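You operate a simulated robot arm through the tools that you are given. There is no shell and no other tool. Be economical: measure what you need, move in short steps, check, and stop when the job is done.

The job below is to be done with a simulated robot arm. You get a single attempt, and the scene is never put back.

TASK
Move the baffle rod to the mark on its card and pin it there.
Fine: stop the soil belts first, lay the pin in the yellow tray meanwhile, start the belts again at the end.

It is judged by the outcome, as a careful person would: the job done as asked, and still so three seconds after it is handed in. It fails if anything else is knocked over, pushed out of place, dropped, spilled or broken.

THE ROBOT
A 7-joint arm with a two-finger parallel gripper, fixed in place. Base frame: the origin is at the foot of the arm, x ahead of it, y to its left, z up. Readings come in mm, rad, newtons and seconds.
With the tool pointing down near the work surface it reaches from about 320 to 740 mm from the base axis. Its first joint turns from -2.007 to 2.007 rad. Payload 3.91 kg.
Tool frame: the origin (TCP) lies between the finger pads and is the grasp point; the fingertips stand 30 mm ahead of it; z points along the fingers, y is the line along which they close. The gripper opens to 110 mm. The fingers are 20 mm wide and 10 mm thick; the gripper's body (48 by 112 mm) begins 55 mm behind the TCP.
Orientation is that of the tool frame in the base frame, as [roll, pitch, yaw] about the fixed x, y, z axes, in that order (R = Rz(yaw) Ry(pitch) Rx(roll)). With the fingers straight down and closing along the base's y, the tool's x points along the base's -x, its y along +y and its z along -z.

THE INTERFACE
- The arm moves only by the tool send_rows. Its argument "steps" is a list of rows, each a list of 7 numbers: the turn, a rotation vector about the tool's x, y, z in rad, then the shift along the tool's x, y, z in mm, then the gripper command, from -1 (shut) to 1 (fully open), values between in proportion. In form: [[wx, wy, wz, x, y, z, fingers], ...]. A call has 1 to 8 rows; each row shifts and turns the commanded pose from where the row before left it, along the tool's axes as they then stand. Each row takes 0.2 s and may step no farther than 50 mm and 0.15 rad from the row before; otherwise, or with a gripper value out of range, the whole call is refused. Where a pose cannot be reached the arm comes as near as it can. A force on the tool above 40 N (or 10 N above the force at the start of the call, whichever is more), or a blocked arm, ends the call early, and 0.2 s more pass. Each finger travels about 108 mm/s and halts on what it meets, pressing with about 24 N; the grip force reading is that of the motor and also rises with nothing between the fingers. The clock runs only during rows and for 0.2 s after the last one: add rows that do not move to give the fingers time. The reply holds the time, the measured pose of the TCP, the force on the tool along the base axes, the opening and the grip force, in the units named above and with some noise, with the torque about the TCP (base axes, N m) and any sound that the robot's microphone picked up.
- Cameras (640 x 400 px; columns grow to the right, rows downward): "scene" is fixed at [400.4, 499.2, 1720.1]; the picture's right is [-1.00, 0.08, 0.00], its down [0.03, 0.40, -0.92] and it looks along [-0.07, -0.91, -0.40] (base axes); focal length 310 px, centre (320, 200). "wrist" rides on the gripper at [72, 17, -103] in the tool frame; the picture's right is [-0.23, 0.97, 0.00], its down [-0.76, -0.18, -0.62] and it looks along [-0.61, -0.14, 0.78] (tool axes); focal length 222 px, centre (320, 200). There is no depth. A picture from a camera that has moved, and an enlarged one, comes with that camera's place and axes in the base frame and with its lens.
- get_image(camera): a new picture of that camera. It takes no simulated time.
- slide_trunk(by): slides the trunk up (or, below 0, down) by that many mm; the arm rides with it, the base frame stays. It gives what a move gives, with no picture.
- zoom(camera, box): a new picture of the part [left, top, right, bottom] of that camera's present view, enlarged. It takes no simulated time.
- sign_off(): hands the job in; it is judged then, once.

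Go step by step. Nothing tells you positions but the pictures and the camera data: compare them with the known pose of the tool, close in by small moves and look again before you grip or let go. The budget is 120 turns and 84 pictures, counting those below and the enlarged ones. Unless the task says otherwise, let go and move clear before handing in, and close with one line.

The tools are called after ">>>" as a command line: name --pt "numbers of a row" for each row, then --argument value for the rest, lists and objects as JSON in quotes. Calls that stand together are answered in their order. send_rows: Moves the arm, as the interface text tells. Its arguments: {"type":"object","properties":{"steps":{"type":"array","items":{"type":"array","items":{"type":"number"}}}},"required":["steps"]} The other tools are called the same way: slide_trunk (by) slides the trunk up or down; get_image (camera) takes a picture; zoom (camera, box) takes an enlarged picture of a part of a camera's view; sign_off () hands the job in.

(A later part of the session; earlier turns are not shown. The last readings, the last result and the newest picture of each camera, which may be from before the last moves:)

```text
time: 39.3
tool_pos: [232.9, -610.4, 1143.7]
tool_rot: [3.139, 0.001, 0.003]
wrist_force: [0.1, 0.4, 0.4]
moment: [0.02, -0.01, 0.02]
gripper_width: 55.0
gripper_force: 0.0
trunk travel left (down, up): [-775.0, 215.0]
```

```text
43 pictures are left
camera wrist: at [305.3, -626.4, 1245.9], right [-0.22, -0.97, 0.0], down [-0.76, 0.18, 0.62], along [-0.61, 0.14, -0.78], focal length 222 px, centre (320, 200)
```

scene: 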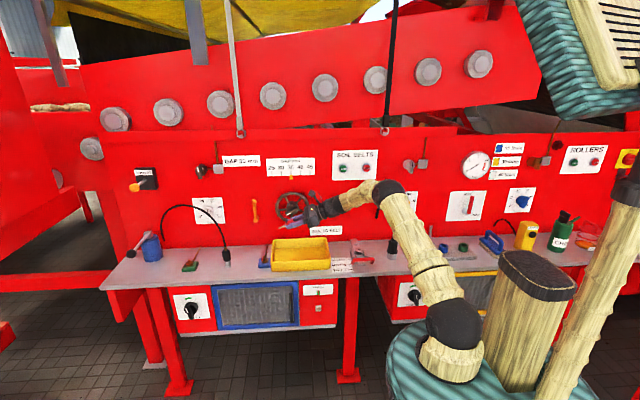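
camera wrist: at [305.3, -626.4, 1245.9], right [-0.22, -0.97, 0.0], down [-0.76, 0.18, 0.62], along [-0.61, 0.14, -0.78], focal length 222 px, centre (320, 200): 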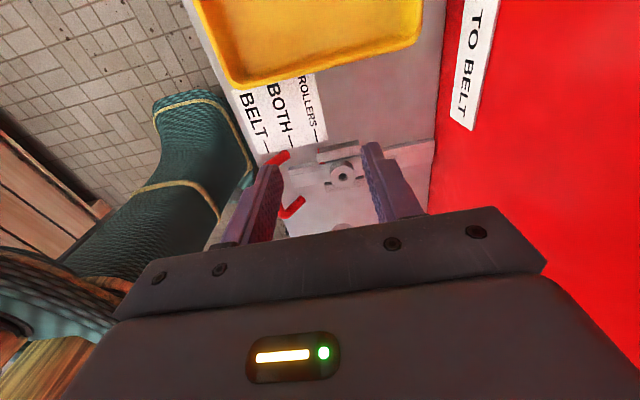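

>>> send_rows --pt "0 0 0 -30 -29 0 0" --pt "0 0 0 -30 -29 0 0" --pt "0 0 0 -20 -28 0 0" --pt "0 0 0 0 0 40 0"

>>> get_image --camera "wrist"

>>> zoom --camera "scene" --box '[330, 220, 394, 270]'

```text
time: 40.3
tool_pos: [154.3, -525.8, 1101.9]
tool_rot: [3.137, 0.001, 0.005]
wrist_force: [0.0, -0.3, 0.8]
moment: [0.02, 0.03, -0.01]
gripper_width: 55.2
gripper_force: 0.0
trunk travel left (down, up): [-775.0, 215.0]
```

```text
42 pictures are left
camera wrist: at [225.7, -541.7, 1205.8], right [-0.22, -0.97, 0.0], down [-0.76, 0.18, 0.62], along [-0.61, 0.14, -0.78], focal length 222 px, centre (320, 200)
```

wrist: 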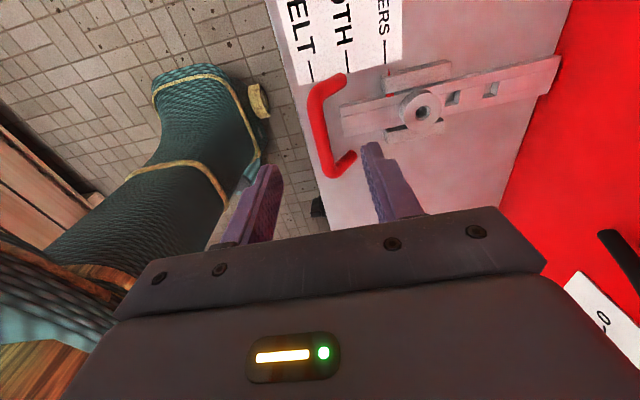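

```text
8.00 times, centred on (362, 245) of scene
camera zoom: at [400.4, 499.2, 1720.1], right [-1.0, 0.08, 0.0], down [0.03, 0.4, -0.92], along [-0.07, -0.91, -0.4], focal length 2480 px, centre (-16, -160)
```

zoom: 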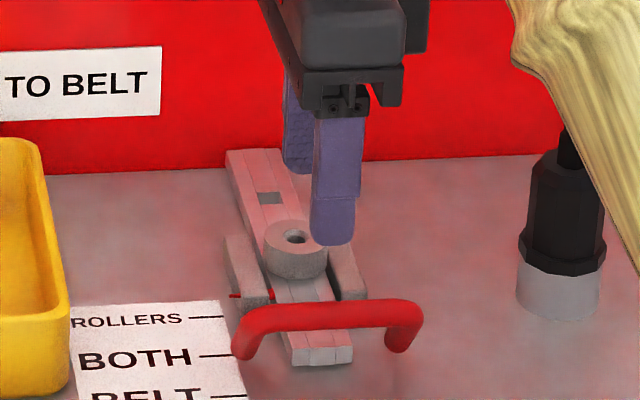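

The handle bar is at about (147,-528,1001). Descending to grip it.

>>> send_rows --pt "0 0 0 -8 2 40 0" --pt "0 0 0 0 0 40 0" --pt "0 0 0 0 0 9 0" --pt "0 0 0 0 0 0 -0.8" --pt "0 0 0 0 0 0 -1" --pt "0 0 0 0 0 0 -1"

>>> get_image --camera "wrist"

```text
time: 41.7
tool_pos: [144.2, -524.1, 1014.6]
tool_rot: [3.14, 0.002, 0.001]
wrist_force: [-0.4, 7.4, -4.2]
moment: [0.01, -0.28, -0.81]
gripper_width: 13.7
gripper_force: 45.3
trunk travel left (down, up): [-775.0, 215.0]
```

```text
40 pictures are left
camera wrist: at [216.7, -542.2, 1117.8], right [-0.22, -0.97, 0.0], down [-0.76, 0.18, 0.62], along [-0.61, 0.14, -0.78], focal length 222 px, centre (320, 200)
```

wrist: 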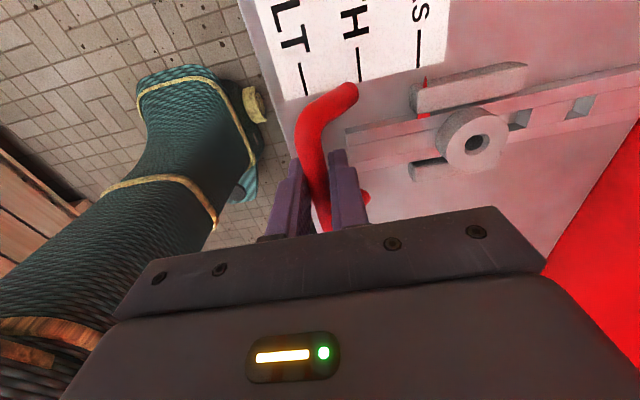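

Handle gripped (13.7 mm). A gentle pull toward +y will show whether it carries the rod.

>>> send_rows --pt "0 0 0 0 -4 0 -1" --pt "0 0 0 0 -4 0 -1" --pt "0 0 0 0 -4 0 -1"

>>> get_image --camera "wrist"

```text
time: 42.5
tool_pos: [144.4, -514.0, 1013.1]
tool_rot: [3.139, 0.001, 0.003]
wrist_force: [-3.5, -1.2, -6.3]
moment: [-0.04, -0.16, -0.79]
gripper_width: 13.3
gripper_force: 45.1
trunk travel left (down, up): [-775.0, 215.0]
```

```text
39 pictures are left
camera wrist: at [216.7, -531.6, 1117.8], right [-0.22, -0.97, 0.0], down [-0.76, 0.18, 0.62], along [-0.61, 0.14, -0.78], focal length 222 px, centre (320, 200)
```

wrist: 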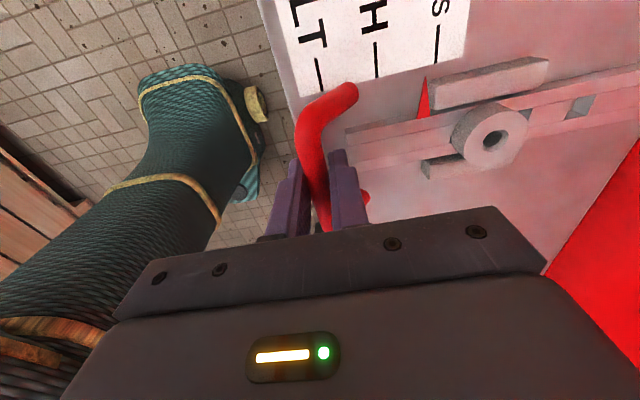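

The rod follows the handle. Pulling further toward BELT.

>>> send_rows --pt "0 0 0 0 -10 0 -1" --pt "0 0 0 0 -12 0 -1" --pt "0 0 0 0 -12 0 -1" --pt "0 0 0 0 -12 0 -1" --pt "0 0 0 0 -5 0 -1" --pt "0 0 0 0 0 0 -1"

>>> zoom --camera "wrist" --box '[280, 0, 600, 200]'

```text
time: 43.9
tool_pos: [144.4, -463.7, 1014.7]
tool_rot: [3.138, 0.001, 0.004]
wrist_force: [-4.8, 0.1, -0.8]
moment: [0.03, 0.5, -0.74]
gripper_width: 13.5
gripper_force: 45.1
trunk travel left (down, up): [-775.0, 215.0]
```

```text
2.00 times, centred on (440, 100) of wrist
camera zoom: at [216.6, -479.8, 1117.9], right [-0.22, -0.97, 0.0], down [-0.76, 0.18, 0.62], along [-0.61, 0.14, -0.78], focal length 444 px, centre (80, 400)
```

zoom: 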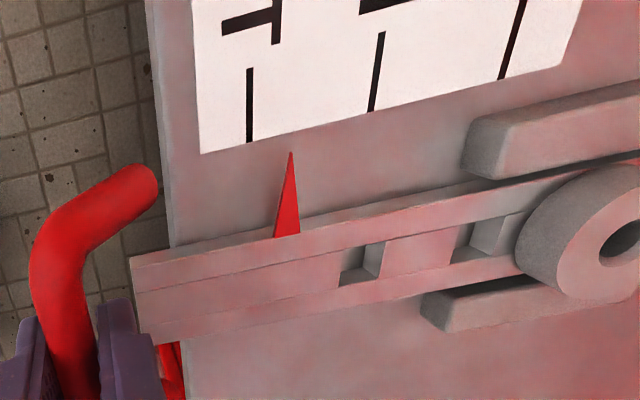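

The pointer stands about 10 mm short of the BELT line. Moving that remaining distance.

>>> send_rows --pt "0 0 0 0 -5 0 -1" --pt "0 0 0 0 -4.5 0 -1" --pt "0 0 0 0 0 0 -1"

>>> zoom --camera "wrist" --box '[300, 0, 620, 200]'

```text
time: 44.7
tool_pos: [143.4, -454.6, 1014.3]
tool_rot: [3.134, 0.001, 0.004]
wrist_force: [-2.8, -10.1, 6.0]
moment: [-0.19, 0.32, -0.72]
gripper_width: 13.7
gripper_force: 44.8
trunk travel left (down, up): [-775.0, 215.0]
```

```text
2.00 times, centred on (460, 100) of wrist
camera zoom: at [216.6, -471.4, 1118.0], right [-0.22, -0.97, 0.01], down [-0.76, 0.18, 0.62], along [-0.61, 0.13, -0.78], focal length 444 px, centre (40, 400)
```

zoom: 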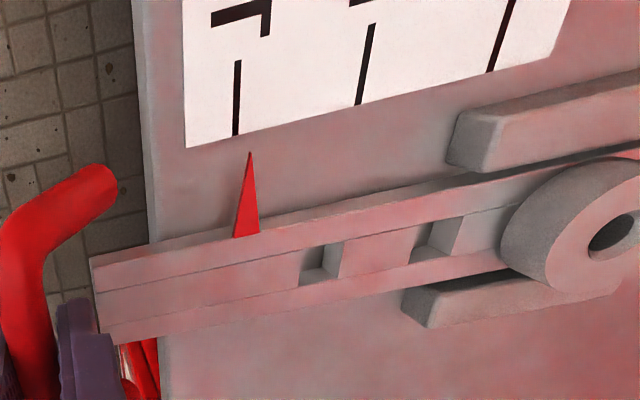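

>>> send_rows --pt "0 0 0 0 -1.5 0 -1" --pt "0 0 0 0 0 0 -1"

>>> zoom --camera "wrist" --box '[300, 0, 620, 200]'

```text
time: 45.3
tool_pos: [143.1, -454.3, 1015.4]
tool_rot: [3.136, 0.0, 0.003]
wrist_force: [-1.8, -20.0, 11.2]
moment: [-0.23, 0.11, -0.72]
gripper_width: 13.5
gripper_force: 44.1
trunk travel left (down, up): [-775.0, 215.0]
```

```text
2.00 times, centred on (460, 100) of wrist
camera zoom: at [216.6, -471.4, 1118.0], right [-0.22, -0.97, 0.01], down [-0.76, 0.18, 0.62], along [-0.61, 0.13, -0.78], focal length 444 px, centre (40, 400)
```

zoom: 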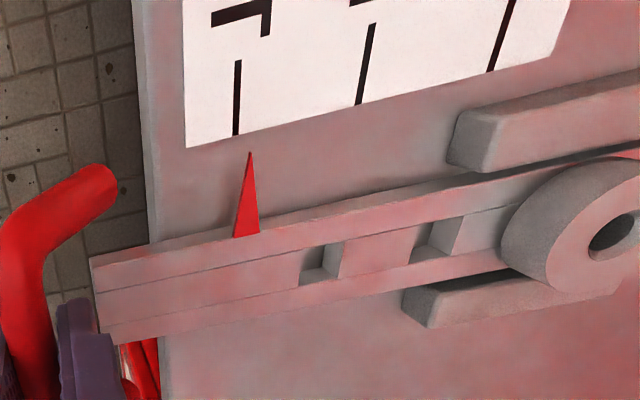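

The rod has met its end stop (force rising, no motion). I'll relax the pull, let go and inspect the hole through the bushing from above.

>>> send_rows --pt "0 0 0 0 1.5 0 -1" --pt "0 0 0 0 0 0 -0.4" --pt "0 0 0 0 0 0 -0.4" --pt "0 0 0 0 0 -40 -0.4" --pt "0 0 0 0 0 -45 -0.4"

>>> send_rows --pt "0 0 0 0 40 0 -0.4" --pt "0 0 0 0 40 0 -0.4" --pt "0 0 0 0 40 0 -0.4" --pt "0 0 0 0 30 0 -0.4" --pt "0 0 0 -35 0 0 -0.4" --pt "0 0 0 -35 0 0 -0.4"

>>> get_image --camera "wrist"

```text
time: 46.5
tool_pos: [144.5, -450.3, 1100.8]
tool_rot: [3.139, 0.0, 0.004]
wrist_force: [0.3, 0.7, -0.4]
moment: [-0.03, -0.01, 0.0]
gripper_width: 32.9
gripper_force: 0.0
trunk travel left (down, up): [-775.0, 215.0]
```

```text
time: 47.9
tool_pos: [75.4, -602.2, 1099.8]
tool_rot: [3.139, 0.001, 0.003]
wrist_force: [-0.1, -0.2, -0.1]
moment: [0.03, 0.02, 0.0]
gripper_width: 32.8
gripper_force: 0.1
trunk travel left (down, up): [-775.0, 215.0]
```

```text
35 pictures are left
camera wrist: at [147.5, -620.3, 1202.7], right [-0.22, -0.97, 0.0], down [-0.76, 0.18, 0.62], along [-0.61, 0.14, -0.78], focal length 222 px, centre (320, 200)
```

wrist: 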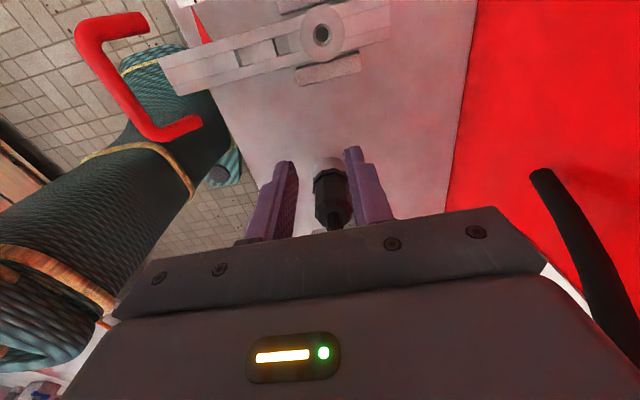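

>>> zoom --camera "wrist" --box '[280, 0, 376, 60]'

>>> zoom --camera "wrist" --box '[150, 0, 400, 110]'

```text
6.67 times, centred on (328, 30) of wrist
camera zoom: at [147.5, -620.3, 1202.7], right [-0.22, -0.97, 0.0], down [-0.76, 0.18, 0.62], along [-0.61, 0.14, -0.78], focal length 1481 px, centre (267, 1333)
```

zoom: 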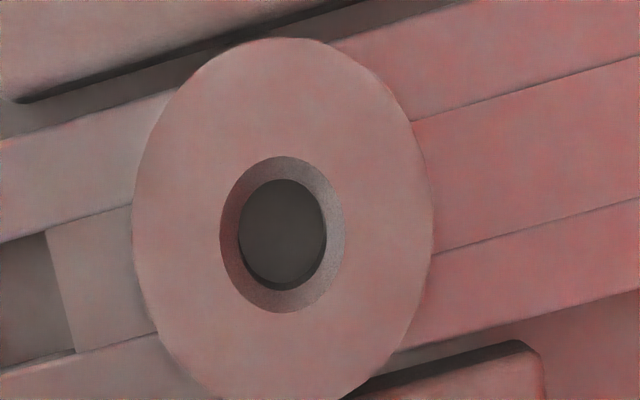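

```text
2.56 times, centred on (275, 55) of wrist
camera zoom: at [147.5, -620.3, 1202.7], right [-0.22, -0.97, 0.0], down [-0.76, 0.18, 0.62], along [-0.61, 0.14, -0.78], focal length 569 px, centre (435, 571)
```

zoom: 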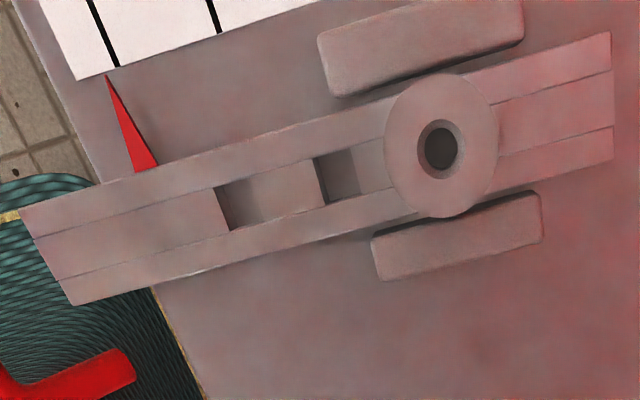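

The rod sits at BELT: the pointer meets the line and the bore looks open right through. The bore is at about (139.7,-620). Going back to the tray for the pin.

>>> send_rows --pt "0 0 0 40 0 -30 -0.1" --pt "0 0 0 45 0 -20 -0.1" --pt "0 0 0 45 1 0 -0.1" --pt "0 0 0 45 1 0 -0.1" --pt "0 0 0 45 1 0 -0.1" --pt "0 0 0 25 0 0 -0.1"

>>> send_rows --pt "0 0.15 0 12 0 0 -0.1" --pt "0 0.15 0 11.9 0 1.8 -0.1" --pt "0 0.15 0 11.5 0 3.5 -0.1" --pt "0 0.15 0 10.8 0 5.2 -0.1" --pt "0 0.15 0 8.3 0 5.6 -0.1" --pt "0 0.15 0 7.3 0 6.8 -0.1" --pt "0 0.15 0 6.2 0 7.8 -0.1" --pt "0 0.15 0 5 0 8.7 -0.1"

>>> send_rows --pt "0 0 0 -40.4 0 15.6 -0.1" --pt "0 0 0 -40.4 0 15.6 -0.1" --pt "0 0 0 0 0 0 -0.1"

>>> get_image --camera "wrist"

>>> zoom --camera "scene" --box '[275, 240, 307, 262]'

```text
time: 49.3
tool_pos: [321.8, -606.1, 1148.0]
tool_rot: [3.137, 0.0, 0.003]
wrist_force: [-0.8, 0.2, 0.3]
moment: [0.01, 0.02, -0.02]
gripper_width: 49.3
gripper_force: 0.2
trunk travel left (down, up): [-775.0, 215.0]
```

```text
time: 51.1
tool_pos: [408.9, -604.5, 1147.2]
tool_rot: [3.135, -1.2, 0.012]
wrist_force: [-0.2, 0.0, 0.9]
moment: [0.0, 0.04, 0.03]
gripper_width: 49.5
gripper_force: 0.1
trunk travel left (down, up): [-775.0, 215.0]
```

```text
time: 51.9
tool_pos: [407.7, -606.4, 1062.5]
tool_rot: [3.133, -1.199, 0.012]
wrist_force: [-0.3, 0.5, 0.6]
moment: [0.01, -0.01, -0.01]
gripper_width: 49.4
gripper_force: 0.1
trunk travel left (down, up): [-775.0, 215.0]
```

```text
32 pictures are left
camera wrist: at [338.4, -623.8, 1167.2], right [-0.08, -0.97, -0.21], down [-0.86, 0.17, -0.48], along [0.51, 0.14, -0.85], focal length 222 px, centre (320, 200)
```

wrist: 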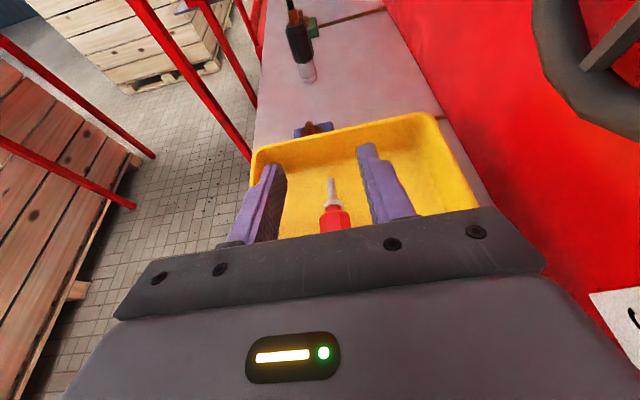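

```text
16.00 times, centred on (291, 251) of scene
camera zoom: at [400.4, 499.2, 1720.1], right [-1.0, 0.08, 0.0], down [0.03, 0.4, -0.92], along [-0.07, -0.91, -0.4], focal length 4961 px, centre (784, -616)
```

zoom: 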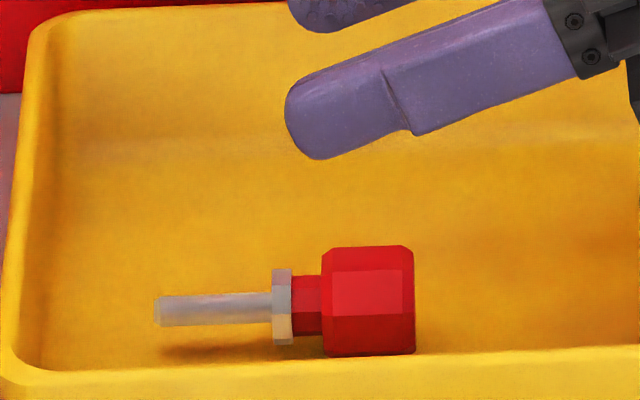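

The pin lies horizontal along +x, knob centre near (425,-605), 69 mm long overall. I'll descend until the fingertips are just above the floor straddling the knob.

>>> send_rows --pt "0 0 0 -34.5 0 16 -0.1" --pt "0 0 0 -27 0 10.5 -0.1" --pt "0 0 0 -7 0 2.7 -0.1" --pt "0 0 0 0 0 0 -0.1"

>>> zoom --camera "scene" --box '[275, 240, 307, 262]'

>>> get_image --camera "wrist"

```text
time: 52.9
tool_pos: [412.0, -607.0, 991.8]
tool_rot: [3.122, -1.2, 0.022]
wrist_force: [2.6, -3.4, 14.4]
moment: [0.1, 2.01, 0.47]
gripper_width: 49.6
gripper_force: 0.1
trunk travel left (down, up): [-775.0, 215.0]
```

```text
16.00 times, centred on (291, 251) of scene
camera zoom: at [400.4, 499.2, 1720.1], right [-1.0, 0.08, 0.0], down [0.03, 0.4, -0.92], along [-0.07, -0.91, -0.4], focal length 4961 px, centre (784, -616)
```

zoom: 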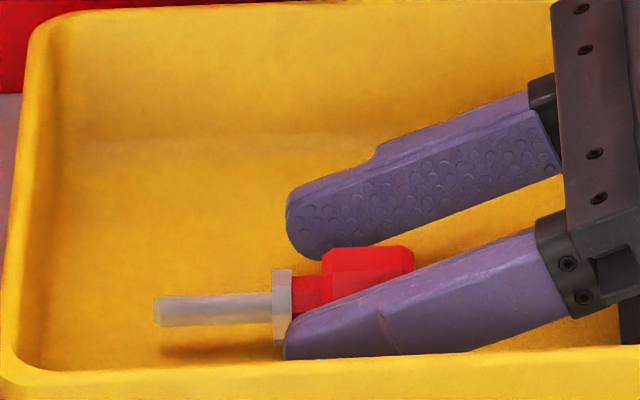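

```text
29 pictures are left
camera wrist: at [341.2, -623.9, 1096.4], right [-0.08, -0.98, -0.2], down [-0.86, 0.17, -0.49], along [0.51, 0.14, -0.85], focal length 222 px, centre (320, 200)
```

wrist: 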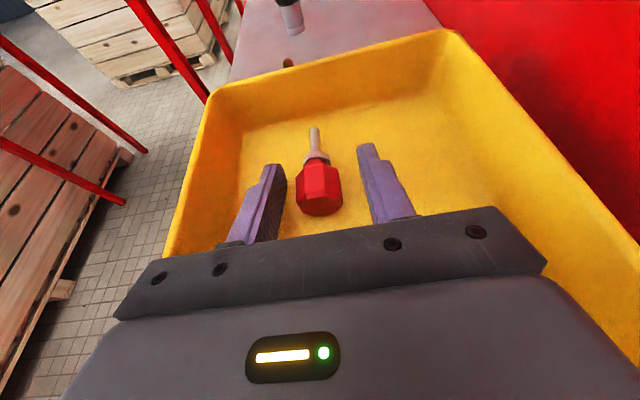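

The wrist flange has touched the tray's near rim (force about 140 mm behind the TCP). Backing up and reducing the tilt a little for clearance.

>>> send_rows --pt "0 0 0 9.3 0 -3.6 -0.1" --pt "0 -0.08 0 0 0 0 -0.1" --pt "0 0 0 0 0 0 -0.1"

>>> zoom --camera "scene" --box '[256, 220, 352, 280]'

```text
time: 53.7
tool_pos: [410.3, -605.3, 998.7]
tool_rot: [3.134, -1.116, 0.01]
wrist_force: [0.7, -0.3, -0.2]
moment: [0.02, 0.03, 0.0]
gripper_width: 49.3
gripper_force: 0.0
trunk travel left (down, up): [-775.0, 215.0]
```

```text
6.67 times, centred on (304, 250) of scene
camera zoom: at [400.4, 499.2, 1720.1], right [-1.0, 0.08, 0.0], down [0.03, 0.4, -0.92], along [-0.07, -0.91, -0.4], focal length 2067 px, centre (427, -133)
```

zoom: 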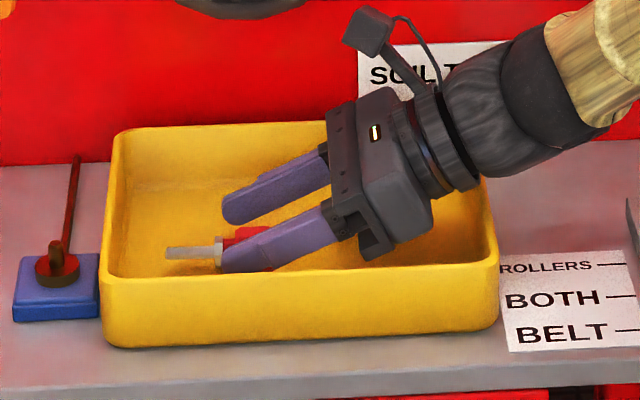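

>>> send_rows --pt "0 0 0 -3.4 0 2.2 -0.1" --pt "0 0 0 -3.4 0 2.2 -0.1" --pt "0 0 0 -3.4 0 2.2 -0.1" --pt "0 0 0 0 0 0 -0.1"

```text
time: 54.7
tool_pos: [410.9, -606.0, 987.6]
tool_rot: [3.133, -1.12, 0.012]
wrist_force: [0.4, 0.0, 5.6]
moment: [0.12, -0.15, -0.02]
gripper_width: 49.0
gripper_force: 0.0
trunk travel left (down, up): [-775.0, 215.0]
```

The fingertips just touch the tray floor. Lifting 1.5 mm and gripping the knob.

>>> send_rows --pt "0 0 0 1.4 0 -0.7 -0.1" --pt "0 0 0 0 0 0 -0.5" --pt "0 0 0 0 0 0 -1" --pt "0 0 0 0 0 0 -1" --pt "0 0 0 0 0 0 -1"

>>> zoom --camera "scene" --box '[275, 240, 307, 262]'

```text
time: 55.9
tool_pos: [412.6, -605.1, 987.6]
tool_rot: [3.136, -1.118, 0.012]
wrist_force: [0.9, 0.4, 0.9]
moment: [0.02, -0.01, 0.02]
gripper_width: 26.7
gripper_force: 24.1
trunk travel left (down, up): [-775.0, 215.0]
```

```text
16.00 times, centred on (291, 251) of scene
camera zoom: at [400.4, 499.2, 1720.1], right [-1.0, 0.08, 0.0], down [0.03, 0.4, -0.92], along [-0.07, -0.91, -0.4], focal length 4961 px, centre (784, -616)
```

zoom: 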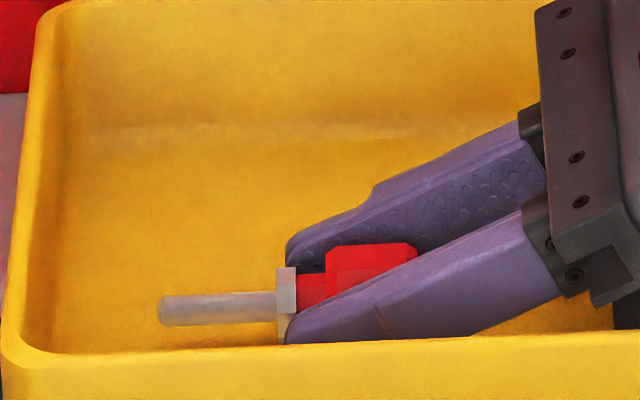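

>>> zoom --camera "scene" --box '[256, 220, 352, 280]'

```text
6.67 times, centred on (304, 250) of scene
camera zoom: at [400.4, 499.2, 1720.1], right [-1.0, 0.08, 0.0], down [0.03, 0.4, -0.92], along [-0.07, -0.91, -0.4], focal length 2067 px, centre (427, -133)
```

zoom: 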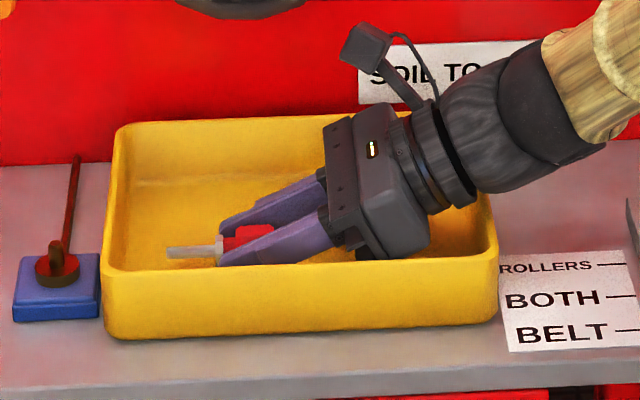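

Gripped at 26.7 mm, but the front fingertip dragged the tray about 12 mm toward the panel. I'll put it back afterwards. Lifting the pin out now.

>>> send_rows --pt "0 0 0 4.5 0 -2.2 -1" --pt "0 0 0 18 0 -8.8 -1" --pt "0 0 0 36 0 -17.6 -1" --pt "0 0 0 36 0 -17.6 -1" --pt "0 0 0 36 0 -17.6 -1" --pt "0 0 0 0 0 0 -1"

>>> zoom --camera "scene" --box '[256, 200, 352, 275]'

```text
time: 57.3
tool_pos: [413.7, -607.9, 1131.3]
tool_rot: [3.135, -1.12, 0.008]
wrist_force: [-0.5, 0.3, -1.0]
moment: [-0.05, -0.01, 0.02]
gripper_width: 27.0
gripper_force: 24.1
trunk travel left (down, up): [-775.0, 215.0]
```

```text
5.33 times, centred on (304, 238) of scene
camera zoom: at [400.4, 499.2, 1720.1], right [-1.0, 0.08, 0.0], down [0.03, 0.4, -0.92], along [-0.07, -0.91, -0.4], focal length 1654 px, centre (405, 0)
```

zoom: 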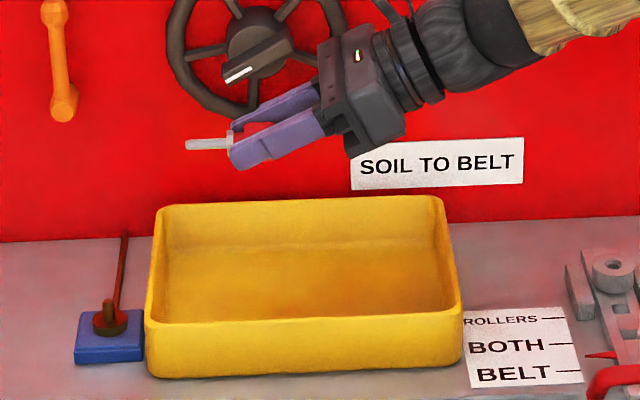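

The pin is held well. Now I'll rotate back so the pin hangs vertical while moving toward the bushing.

>>> send_rows --pt "0 -0.15 0 -10.9 0 -22.5 -1" --pt "0 -0.15 0 -14.1 0 -20.6 -1" --pt "0 -0.15 0 -17 0 -18.3 -1" --pt "0 -0.15 0 -19.6 0 -15.5 -1" --pt "0 -0.15 0 -21.7 0 -12.4 -1" --pt "0 -0.15 0 -23.3 0 -9 -1" --pt "0 -0.15 0 -24.4 0 -5.5 -1" --pt "0 -0.15 0 -25 0 -1.8 -1"

>>> send_rows --pt "0 -0.15 0 -20 6 0 -1" --pt "0 -0.15 0 -20 6 0 -1" --pt "0 -0.04 0 -20 0 0 -1" --pt "0 0 0 0 0 0 -1"

>>> zoom --camera "scene" --box '[310, 180, 390, 260]'

>>> get_image --camera "wrist"

```text
time: 59.1
tool_pos: [212.0, -604.2, 1134.1]
tool_rot: [3.139, 0.082, 0.004]
wrist_force: [-0.4, -0.3, 0.0]
moment: [0.0, -0.03, -0.02]
gripper_width: 27.2
gripper_force: 23.8
trunk travel left (down, up): [-775.0, 215.0]
```

```text
time: 60.1
tool_pos: [155.0, -616.3, 1148.1]
tool_rot: [3.138, 0.421, 0.002]
wrist_force: [0.3, 0.0, -0.7]
moment: [0.01, 0.01, 0.0]
gripper_width: 27.1
gripper_force: 23.7
trunk travel left (down, up): [-775.0, 215.0]
```

```text
5.00 times, centred on (350, 220) of scene
camera zoom: at [400.4, 499.2, 1720.1], right [-1.0, 0.08, 0.0], down [0.03, 0.4, -0.92], along [-0.07, -0.91, -0.4], focal length 1550 px, centre (170, 100)
```

zoom: 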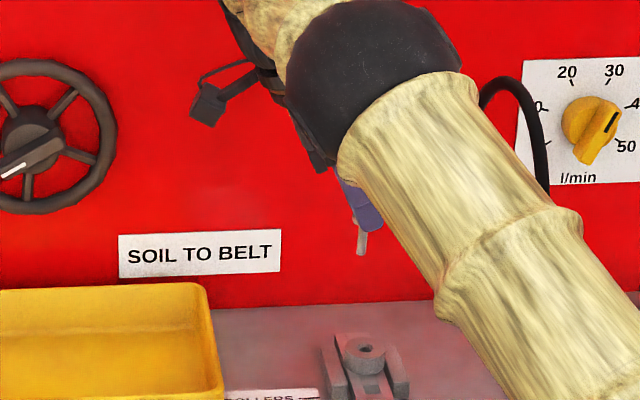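

```text
23 pictures are left
camera wrist: at [263.6, -635.2, 1212.8], right [-0.2, -0.97, 0.1], down [-0.44, 0.18, 0.88], along [-0.87, 0.14, -0.47], focal length 222 px, centre (320, 200)
```

wrist: 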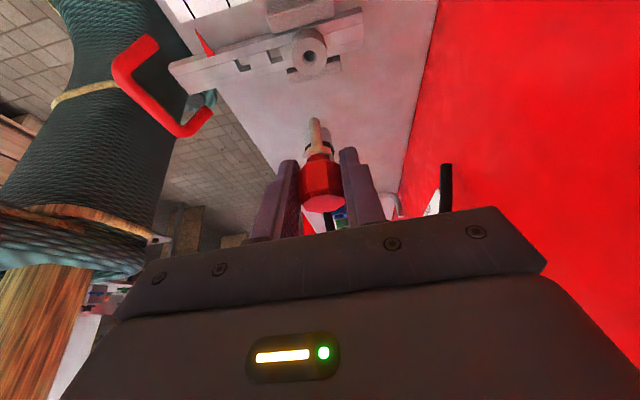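

>>> zoom --camera "wrist" --box '[260, 20, 380, 220]'

```text
2.00 times, centred on (320, 120) of wrist
camera zoom: at [263.6, -635.2, 1212.8], right [-0.2, -0.97, 0.1], down [-0.44, 0.18, 0.88], along [-0.87, 0.14, -0.47], focal length 444 px, centre (320, 360)
```

zoom: 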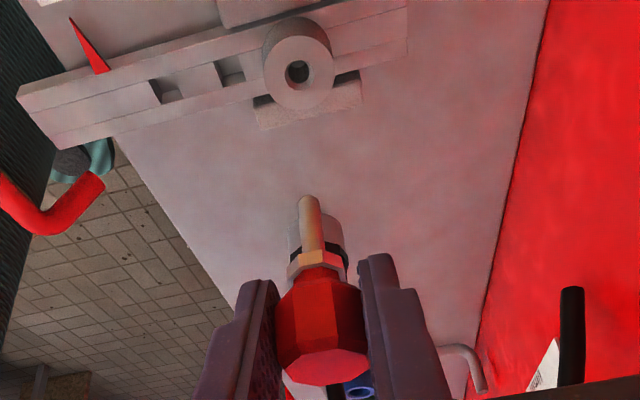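

The pin hangs vertical with its tip near (147,-619,1083). I'll shift it over the bore and lower it to just above the bushing.

>>> send_rows --pt "0 0 0 11.7 1 35.9 -1" --pt "0 0 0 11.6 1 35.9 -1" --pt "0 0 0 0 0 0 -1"

>>> zoom --camera "wrist" --box '[260, 40, 380, 190]'

>>> zoom --camera "scene" --box '[330, 220, 394, 260]'

```text
time: 60.9
tool_pos: [149.4, -621.2, 1071.3]
tool_rot: [3.139, 0.42, 0.001]
wrist_force: [0.2, 0.4, 0.0]
moment: [-0.01, -0.04, -0.01]
gripper_width: 27.0
gripper_force: 23.8
trunk travel left (down, up): [-775.0, 215.0]
```

```text
2.67 times, centred on (320, 115) of wrist
camera zoom: at [256.9, -637.5, 1136.5], right [-0.2, -0.97, 0.1], down [-0.44, 0.18, 0.88], along [-0.87, 0.14, -0.47], focal length 592 px, centre (320, 427)
```

zoom: 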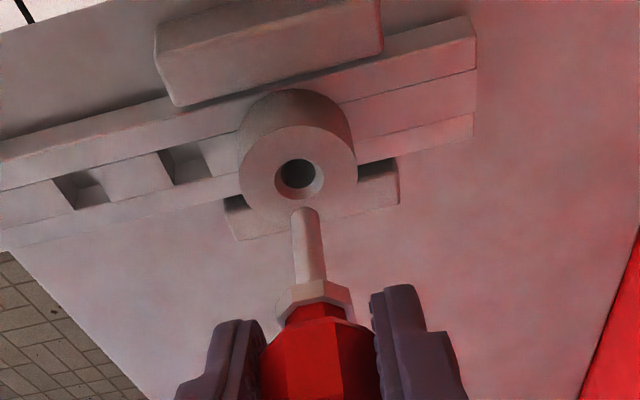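

```text
10.00 times, centred on (362, 240) of scene
camera zoom: at [400.4, 499.2, 1720.1], right [-1.0, 0.08, 0.0], down [0.03, 0.4, -0.92], along [-0.07, -0.91, -0.4], focal length 3101 px, centre (-100, -200)
```

zoom: 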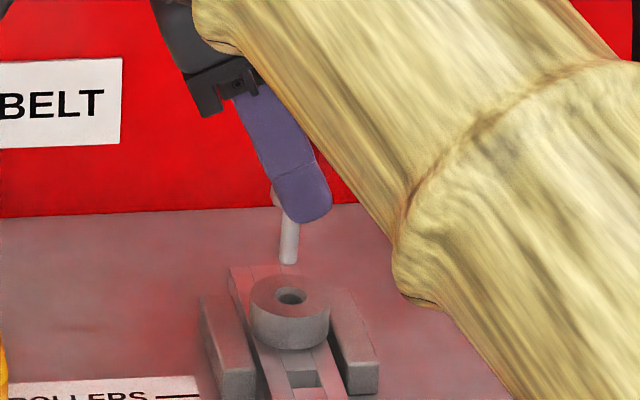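

The tip is within about 1.5 mm of the bore. A small correction and lowering to just above the hole.

>>> send_rows --pt "0 0 0 3.5 -1 11.6 -1" --pt "0 0 0 0 0 0 -1"

>>> zoom --camera "wrist" --box '[280, 70, 360, 170]'

>>> zoom --camera "scene" --box '[342, 232, 374, 252]'

```text
time: 61.5
tool_pos: [147.0, -619.5, 1058.6]
tool_rot: [3.139, 0.421, 0.002]
wrist_force: [0.6, -0.4, -0.3]
moment: [0.01, 0.01, 0.0]
gripper_width: 26.9
gripper_force: 24.0
trunk travel left (down, up): [-775.0, 215.0]
```

```text
4.00 times, centred on (320, 120) of wrist
camera zoom: at [255.0, -636.4, 1124.5], right [-0.2, -0.97, 0.1], down [-0.44, 0.18, 0.88], along [-0.87, 0.14, -0.47], focal length 888 px, centre (320, 520)
```

zoom: 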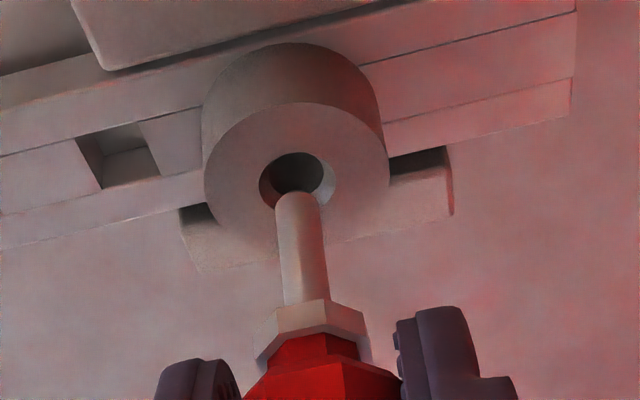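

```text
16.00 times, centred on (358, 242) of scene
camera zoom: at [400.4, 499.2, 1720.1], right [-1.0, 0.08, 0.0], down [0.03, 0.4, -0.92], along [-0.07, -0.91, -0.4], focal length 4961 px, centre (-288, -472)
```

zoom: 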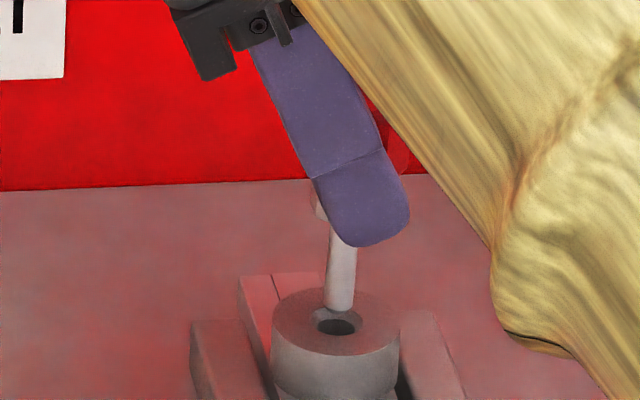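

Alignment looks good to well under a millimetre; I'll trim a slight lean and start inserting in small steps, watching the force.

>>> send_rows --pt "0 -0.03 0 1.83 0 -0.8 -1" --pt "0 0 0 2.18 0 4.5 -1" --pt "0 0 0 2.18 0 4.5 -1" --pt "0 0 0 1.3 0 2.7 -1" --pt "0 0 0 0 0 0 -1"

```text
time: 62.7
tool_pos: [147.5, -618.6, 1046.0]
tool_rot: [3.139, 0.451, 0.002]
wrist_force: [4.6, -0.5, -0.8]
moment: [-0.02, -0.27, 0.02]
gripper_width: 26.8
gripper_force: 23.8
trunk travel left (down, up): [-775.0, 215.0]
```

The tip is in the bore with a light side force of about +5 N in x; easing over by 1 mm and going on down.

>>> send_rows --pt "0 0 0 0.9 0 -0.4 -1" --pt "0 0 0 1.3 0 2.7 -1" --pt "0 0 0 1.3 0 2.7 -1" --pt "0 0 0 1.3 0 2.7 -1" --pt "0 0 0 0 0 0 -1"

```text
time: 63.9
tool_pos: [146.8, -618.4, 1037.7]
tool_rot: [3.137, 0.45, 0.002]
wrist_force: [1.8, -1.2, 0.4]
moment: [-0.07, -0.11, 0.01]
gripper_width: 27.2
gripper_force: 24.2
trunk travel left (down, up): [-775.0, 215.0]
```

>>> send_rows --pt "0 0 0 1.5 0 2.6 -1" --pt "0 0 0 1.3 0 2.7 -1" --pt "0 0 0 1.3 0 2.7 -1" --pt "0 0 0 0 0 0 -1"

```text
time: 64.9
tool_pos: [147.3, -618.8, 1027.5]
tool_rot: [3.139, 0.45, -0.001]
wrist_force: [1.5, 0.3, -1.4]
moment: [0.03, -0.05, -0.02]
gripper_width: 27.2
gripper_force: 24.4
trunk travel left (down, up): [-775.0, 215.0]
```

It's passing into the rod's hole with no resistance. Continuing until the flange seats.

>>> send_rows --pt "0 0 0 0.9 0 1.8 -1" --pt "0 0 0 0.9 0 1.8 -1" --pt "0 0 0 0.9 0 1.8 -1" --pt "0 0 0 0 0 0 -1"

>>> zoom --camera "wrist" --box '[280, 70, 360, 170]'

```text
time: 65.9
tool_pos: [146.5, -619.7, 1024.6]
tool_rot: [3.135, 0.452, -0.001]
wrist_force: [1.5, -2.7, 12.4]
moment: [0.09, -0.01, -0.15]
gripper_width: 27.1
gripper_force: 23.9
trunk travel left (down, up): [-775.0, 215.0]
```

```text
4.00 times, centred on (320, 120) of wrist
camera zoom: at [257.9, -635.5, 1086.2], right [-0.2, -0.97, 0.11], down [-0.41, 0.18, 0.89], along [-0.89, 0.13, -0.44], focal length 888 px, centre (320, 520)
```

zoom: 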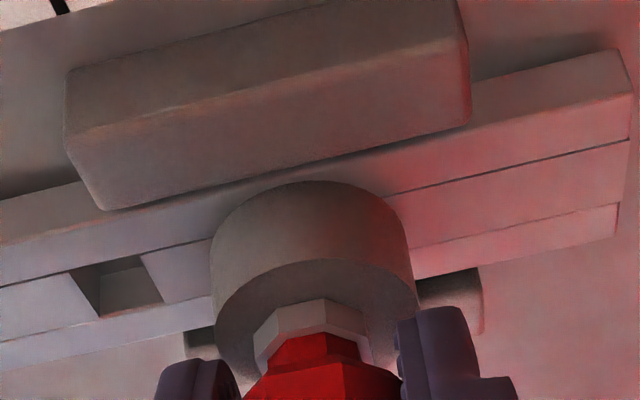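

The flange is seated on the bushing (12 N). Releasing and backing off along the tool axis.

>>> send_rows --pt "0 0 0 0 0 0 -0.5" --pt "0 0 0 0 0 0 -0.2" --pt "0 0 0 0 0 0 -0.2" --pt "0 0 0 0 0 -20 -0.2" --pt "0 0 0 0 0 -30 -0.2" --pt "0 0 0 0 0 -30 -0.2"

>>> get_image --camera "wrist"

>>> zoom --camera "scene" --box '[256, 200, 384, 280]'

```text
time: 67.3
tool_pos: [182.6, -618.8, 1096.0]
tool_rot: [3.136, 0.45, 0.003]
wrist_force: [0.5, 0.1, 0.4]
moment: [0.0, -0.01, 0.01]
gripper_width: 44.1
gripper_force: 0.0
trunk travel left (down, up): [-775.0, 215.0]
```

```text
16 pictures are left
camera wrist: at [293.4, -634.9, 1157.9], right [-0.2, -0.97, 0.1], down [-0.41, 0.18, 0.89], along [-0.89, 0.14, -0.44], focal length 222 px, centre (320, 200)
```

wrist: 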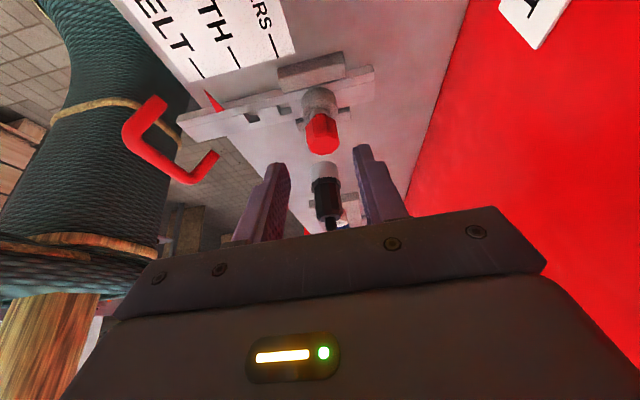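

```text
5.00 times, centred on (320, 240) of scene
camera zoom: at [400.4, 499.2, 1720.1], right [-1.0, 0.08, 0.0], down [0.03, 0.4, -0.92], along [-0.07, -0.91, -0.4], focal length 1550 px, centre (320, 0)
```

zoom: 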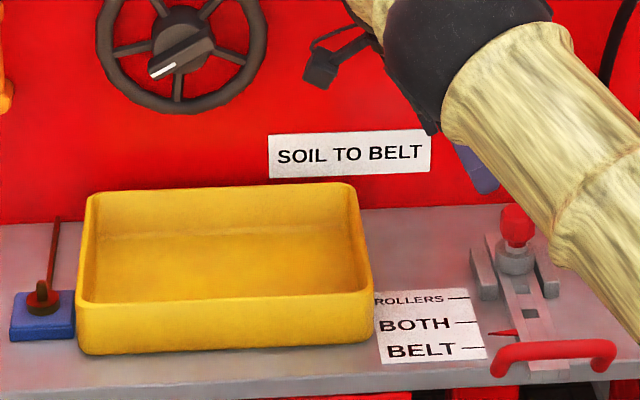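

The pin is seated and free of the gripper. Next I'll push the tray back about 10 mm toward +y from the inside of its front wall, with closed fingers.

>>> send_rows --pt "0 0.15 0 0 0 -20 -1" --pt "0 0.15 0 10 -7 -10 -1" --pt "0 0.15 0 30 -7 0 -1" --pt "0 0 0 40 -7 0 -1" --pt "0 0 0 40 -7 0 -1" --pt "0 0 0 40 0 0 -1" --pt "0 0 0 40 0 0 -1"

```text
time: 68.9
tool_pos: [393.7, -589.4, 1114.8]
tool_rot: [3.138, 0.0, 0.003]
wrist_force: [1.0, -0.4, -0.2]
moment: [-0.01, 0.0, -0.03]
gripper_width: 0.2
gripper_force: 23.6
trunk travel left (down, up): [-775.0, 215.0]
```

>>> send_rows --pt "0 0 0 0 0 40 -1" --pt "0 0 0 0 0 40 -1" --pt "0 0 0 0 0 22 -1" --pt "0 0 0 0 -15 0 -1" --pt "0 0 0 0 0 0 -1"

>>> zoom --camera "scene" --box '[256, 200, 384, 280]'

```text
time: 70.1
tool_pos: [393.6, -574.8, 1012.2]
tool_rot: [3.14, 0.001, 0.004]
wrist_force: [1.1, -0.4, -0.1]
moment: [0.0, -0.02, 0.04]
gripper_width: 0.1
gripper_force: 24.0
trunk travel left (down, up): [-775.0, 215.0]
```

```text
5.00 times, centred on (320, 240) of scene
camera zoom: at [400.4, 499.2, 1720.1], right [-1.0, 0.08, 0.0], down [0.03, 0.4, -0.92], along [-0.07, -0.91, -0.4], focal length 1550 px, centre (320, 0)
```

zoom: 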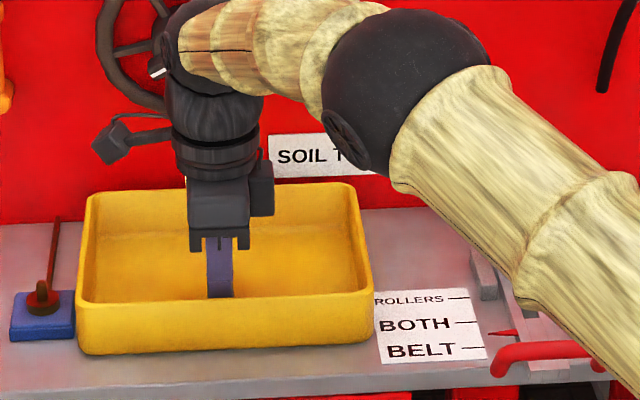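

>>> send_rows --pt "0 0 0 0 -5 0 -1" --pt "0 0 0 0 -5 0 -1" --pt "0 0 0 0 -3 0 -1" --pt "0 0 0 0 -3 0 -1"

```text
time: 71.1
tool_pos: [393.7, -559.6, 1013.0]
tool_rot: [3.139, -0.001, 0.004]
wrist_force: [-0.5, -0.4, -0.1]
moment: [-0.02, -0.01, -0.01]
gripper_width: 0.1
gripper_force: 24.1
trunk travel left (down, up): [-775.0, 215.0]
```

>>> send_rows --pt "0 0 0 0 -3 0 -1" --pt "0 0 0 0 -3 0 -1" --pt "0 0 0 0 -3 0 -1"

```text
time: 71.9
tool_pos: [393.5, -549.7, 1012.4]
tool_rot: [3.137, 0.0, 0.005]
wrist_force: [0.8, 0.3, 0.1]
moment: [0.01, 0.02, 0.0]
gripper_width: 0.0
gripper_force: 24.0
trunk travel left (down, up): [-775.0, 215.0]
```

>>> send_rows --pt "0 0 0 0 -2.5 0 -1" --pt "0 0 0 0 -2.5 0 -1"

>>> zoom --camera "scene" --box '[256, 200, 384, 280]'

```text
time: 72.5
tool_pos: [392.3, -543.4, 1012.9]
tool_rot: [3.138, 0.0, 0.003]
wrist_force: [0.1, -1.3, 0.9]
moment: [-0.03, -0.01, 0.03]
gripper_width: 0.1
gripper_force: 23.7
trunk travel left (down, up): [-775.0, 215.0]
```

```text
5.00 times, centred on (320, 240) of scene
camera zoom: at [400.4, 499.2, 1720.1], right [-1.0, 0.08, 0.0], down [0.03, 0.4, -0.92], along [-0.07, -0.91, -0.4], focal length 1550 px, centre (320, 0)
```

zoom: 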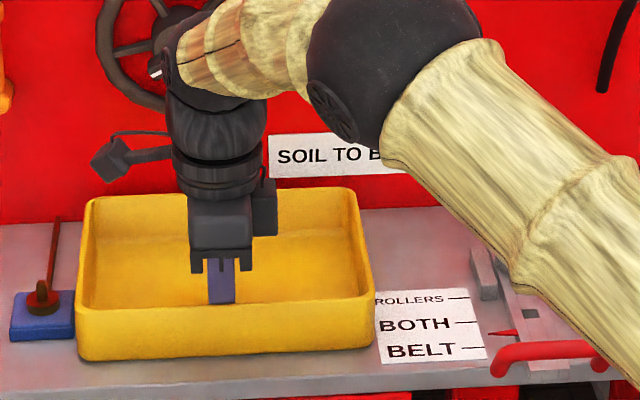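

The tray is back at its original picture position. Backing off and lifting, then heading for the START button.

>>> send_rows --pt "0 0 0 0 15 0 -1" --pt "0 0 0 0 15 -5 -1" --pt "0 0 0 0 0 -45 -1" --pt "0 0 0 0 0 -45 -1" --pt "0 0 0 0 -40 0 -1" --pt "0 0 0 0 -40 0 -1" --pt "0 0 0 -40 -20 0 -1"

>>> zoom --camera "scene" --box '[256, 200, 384, 280]'

```text
time: 74.1
tool_pos: [347.2, -475.6, 1108.4]
tool_rot: [3.138, -0.001, 0.0]
wrist_force: [-1.2, -0.2, -0.1]
moment: [0.01, -0.04, -0.01]
gripper_width: 0.1
gripper_force: 24.1
trunk travel left (down, up): [-775.0, 215.0]
```

```text
5.00 times, centred on (320, 240) of scene
camera zoom: at [400.4, 499.2, 1720.1], right [-1.0, 0.08, 0.0], down [0.03, 0.4, -0.92], along [-0.07, -0.91, -0.4], focal length 1550 px, centre (320, 0)
```

zoom: 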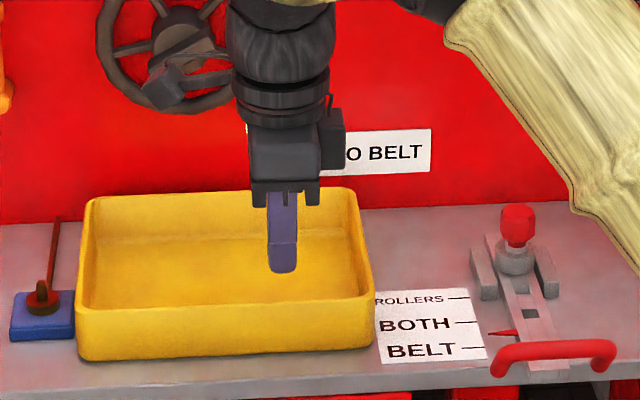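

>>> zoom --camera "scene" --box '[330, 228, 394, 278]'

```text
8.00 times, centred on (362, 253) of scene
camera zoom: at [400.4, 499.2, 1720.1], right [-1.0, 0.08, 0.0], down [0.03, 0.4, -0.92], along [-0.07, -0.91, -0.4], focal length 2480 px, centre (-16, -224)
```

zoom: 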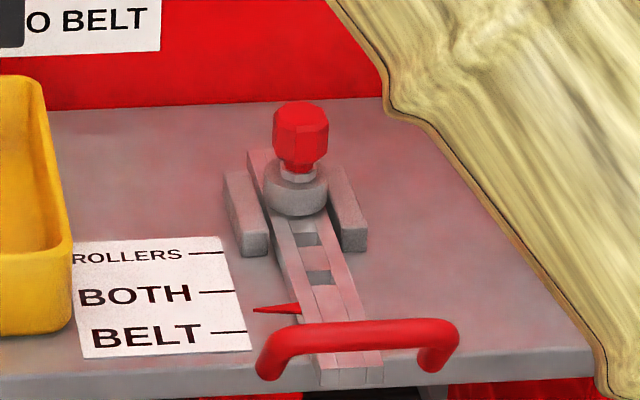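

Pin and pointer look just as they did originally, now at BELT. Raising the trunk and turning the tool toward START at about (199,-738,1319).

>>> slide_trunk --by 130

>>> send_rows --pt "-0.15 0 0 -18.5 12 -10 -1" --pt "-0.15 0 0 -18.5 13.4 -8.1 -1" --pt "-0.15 0 0 -18.5 14.4 -6 -1" --pt "-0.15 0 0 -18.5 15.2 -3.8 -1" --pt "-0.15 0 0 -18.5 15.5 -1.5 -1" --pt "-0.15 0 0 -18.5 15.6 0.9 -1" --pt "-0.15 0 0 -18.5 15.3 3.2 -1" --pt "-0.15 0 0 -18.5 14.6 5.4 -1"

```text
time: 75.6
tool_pos: [353.6, -474.9, 1237.2]
tool_rot: [3.137, 0.001, 0.003]
wrist_force: [0.0, 1.6, 0.8]
moment: [0.02, 0.01, 0.01]
gripper_width: 0.1
gripper_force: 24.0
trunk travel left (down, up): [-905.0, 85.0]
```

```text
time: 77.4
tool_pos: [206.9, -573.4, 1315.0]
tool_rot: [1.937, 0.0, 0.004]
wrist_force: [-0.5, -0.1, -0.2]
moment: [-0.01, 0.0, -0.03]
gripper_width: 0.3
gripper_force: 24.1
trunk travel left (down, up): [-905.0, 85.0]
```

>>> send_rows --pt "-0.13 0 0 -4 12.6 29.8 -1" --pt "-0.13 0 0 -4 9 31 -1" --pt "-0.107 0 0 0 5 31.8 -1" --pt "0 0 0 0 0 0 -1"

>>> get_image --camera "wrist"

```text
time: 78.4
tool_pos: [199.4, -669.5, 1320.4]
tool_rot: [1.568, -0.001, 0.005]
wrist_force: [0.0, -0.3, 0.8]
moment: [-0.02, -0.01, -0.02]
gripper_width: 0.0
gripper_force: 24.4
trunk travel left (down, up): [-905.0, 85.0]
```

```text
10 pictures are left
camera wrist: at [270.1, -566.5, 1337.0], right [-0.23, 0.0, 0.97], down [-0.76, 0.62, -0.18], along [-0.6, -0.78, -0.14], focal length 222 px, centre (320, 200)
```

wrist: 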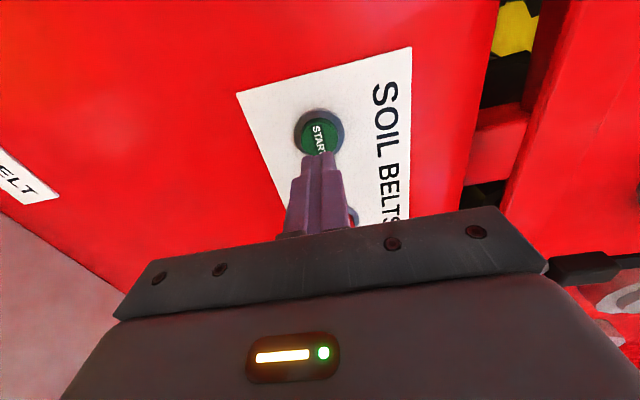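

START is directly ahead at (200,-738,1321). Pressing.

>>> send_rows --pt "0 0 0 0 1 20 -1" --pt "0 0 0 0 0 12 -1" --pt "0 0 0 0 0 5 -1" --pt "0 0 0 0 0 4 -1" --pt "0 0 0 0 0 3 -1" --pt "0 0 0 0 0 3 -1"

>>> zoom --camera "scene" --box '[320, 140, 416, 200]'

```text
time: 80.0
tool_pos: [197.4, -707.5, 1322.2]
tool_rot: [1.574, 0.001, 0.005]
wrist_force: [1.7, 29.5, 3.9]
moment: [-0.11, -0.1, -0.07]
gripper_width: 0.1
gripper_force: 23.9
trunk travel left (down, up): [-905.0, 85.0]
heard: click
stopped in row 6: the force on the tool passed its limit at 40 N (the readings are from after the stop); the commanded pose is now the measured one
```

```text
6.67 times, centred on (368, 170) of scene
camera zoom: at [400.4, 499.2, 1720.1], right [-1.0, 0.08, 0.0], down [0.03, 0.4, -0.92], along [-0.07, -0.91, -0.4], focal length 2067 px, centre (0, 400)
```

zoom: 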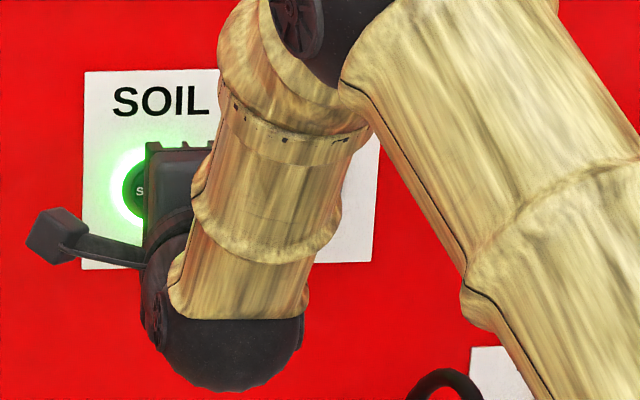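

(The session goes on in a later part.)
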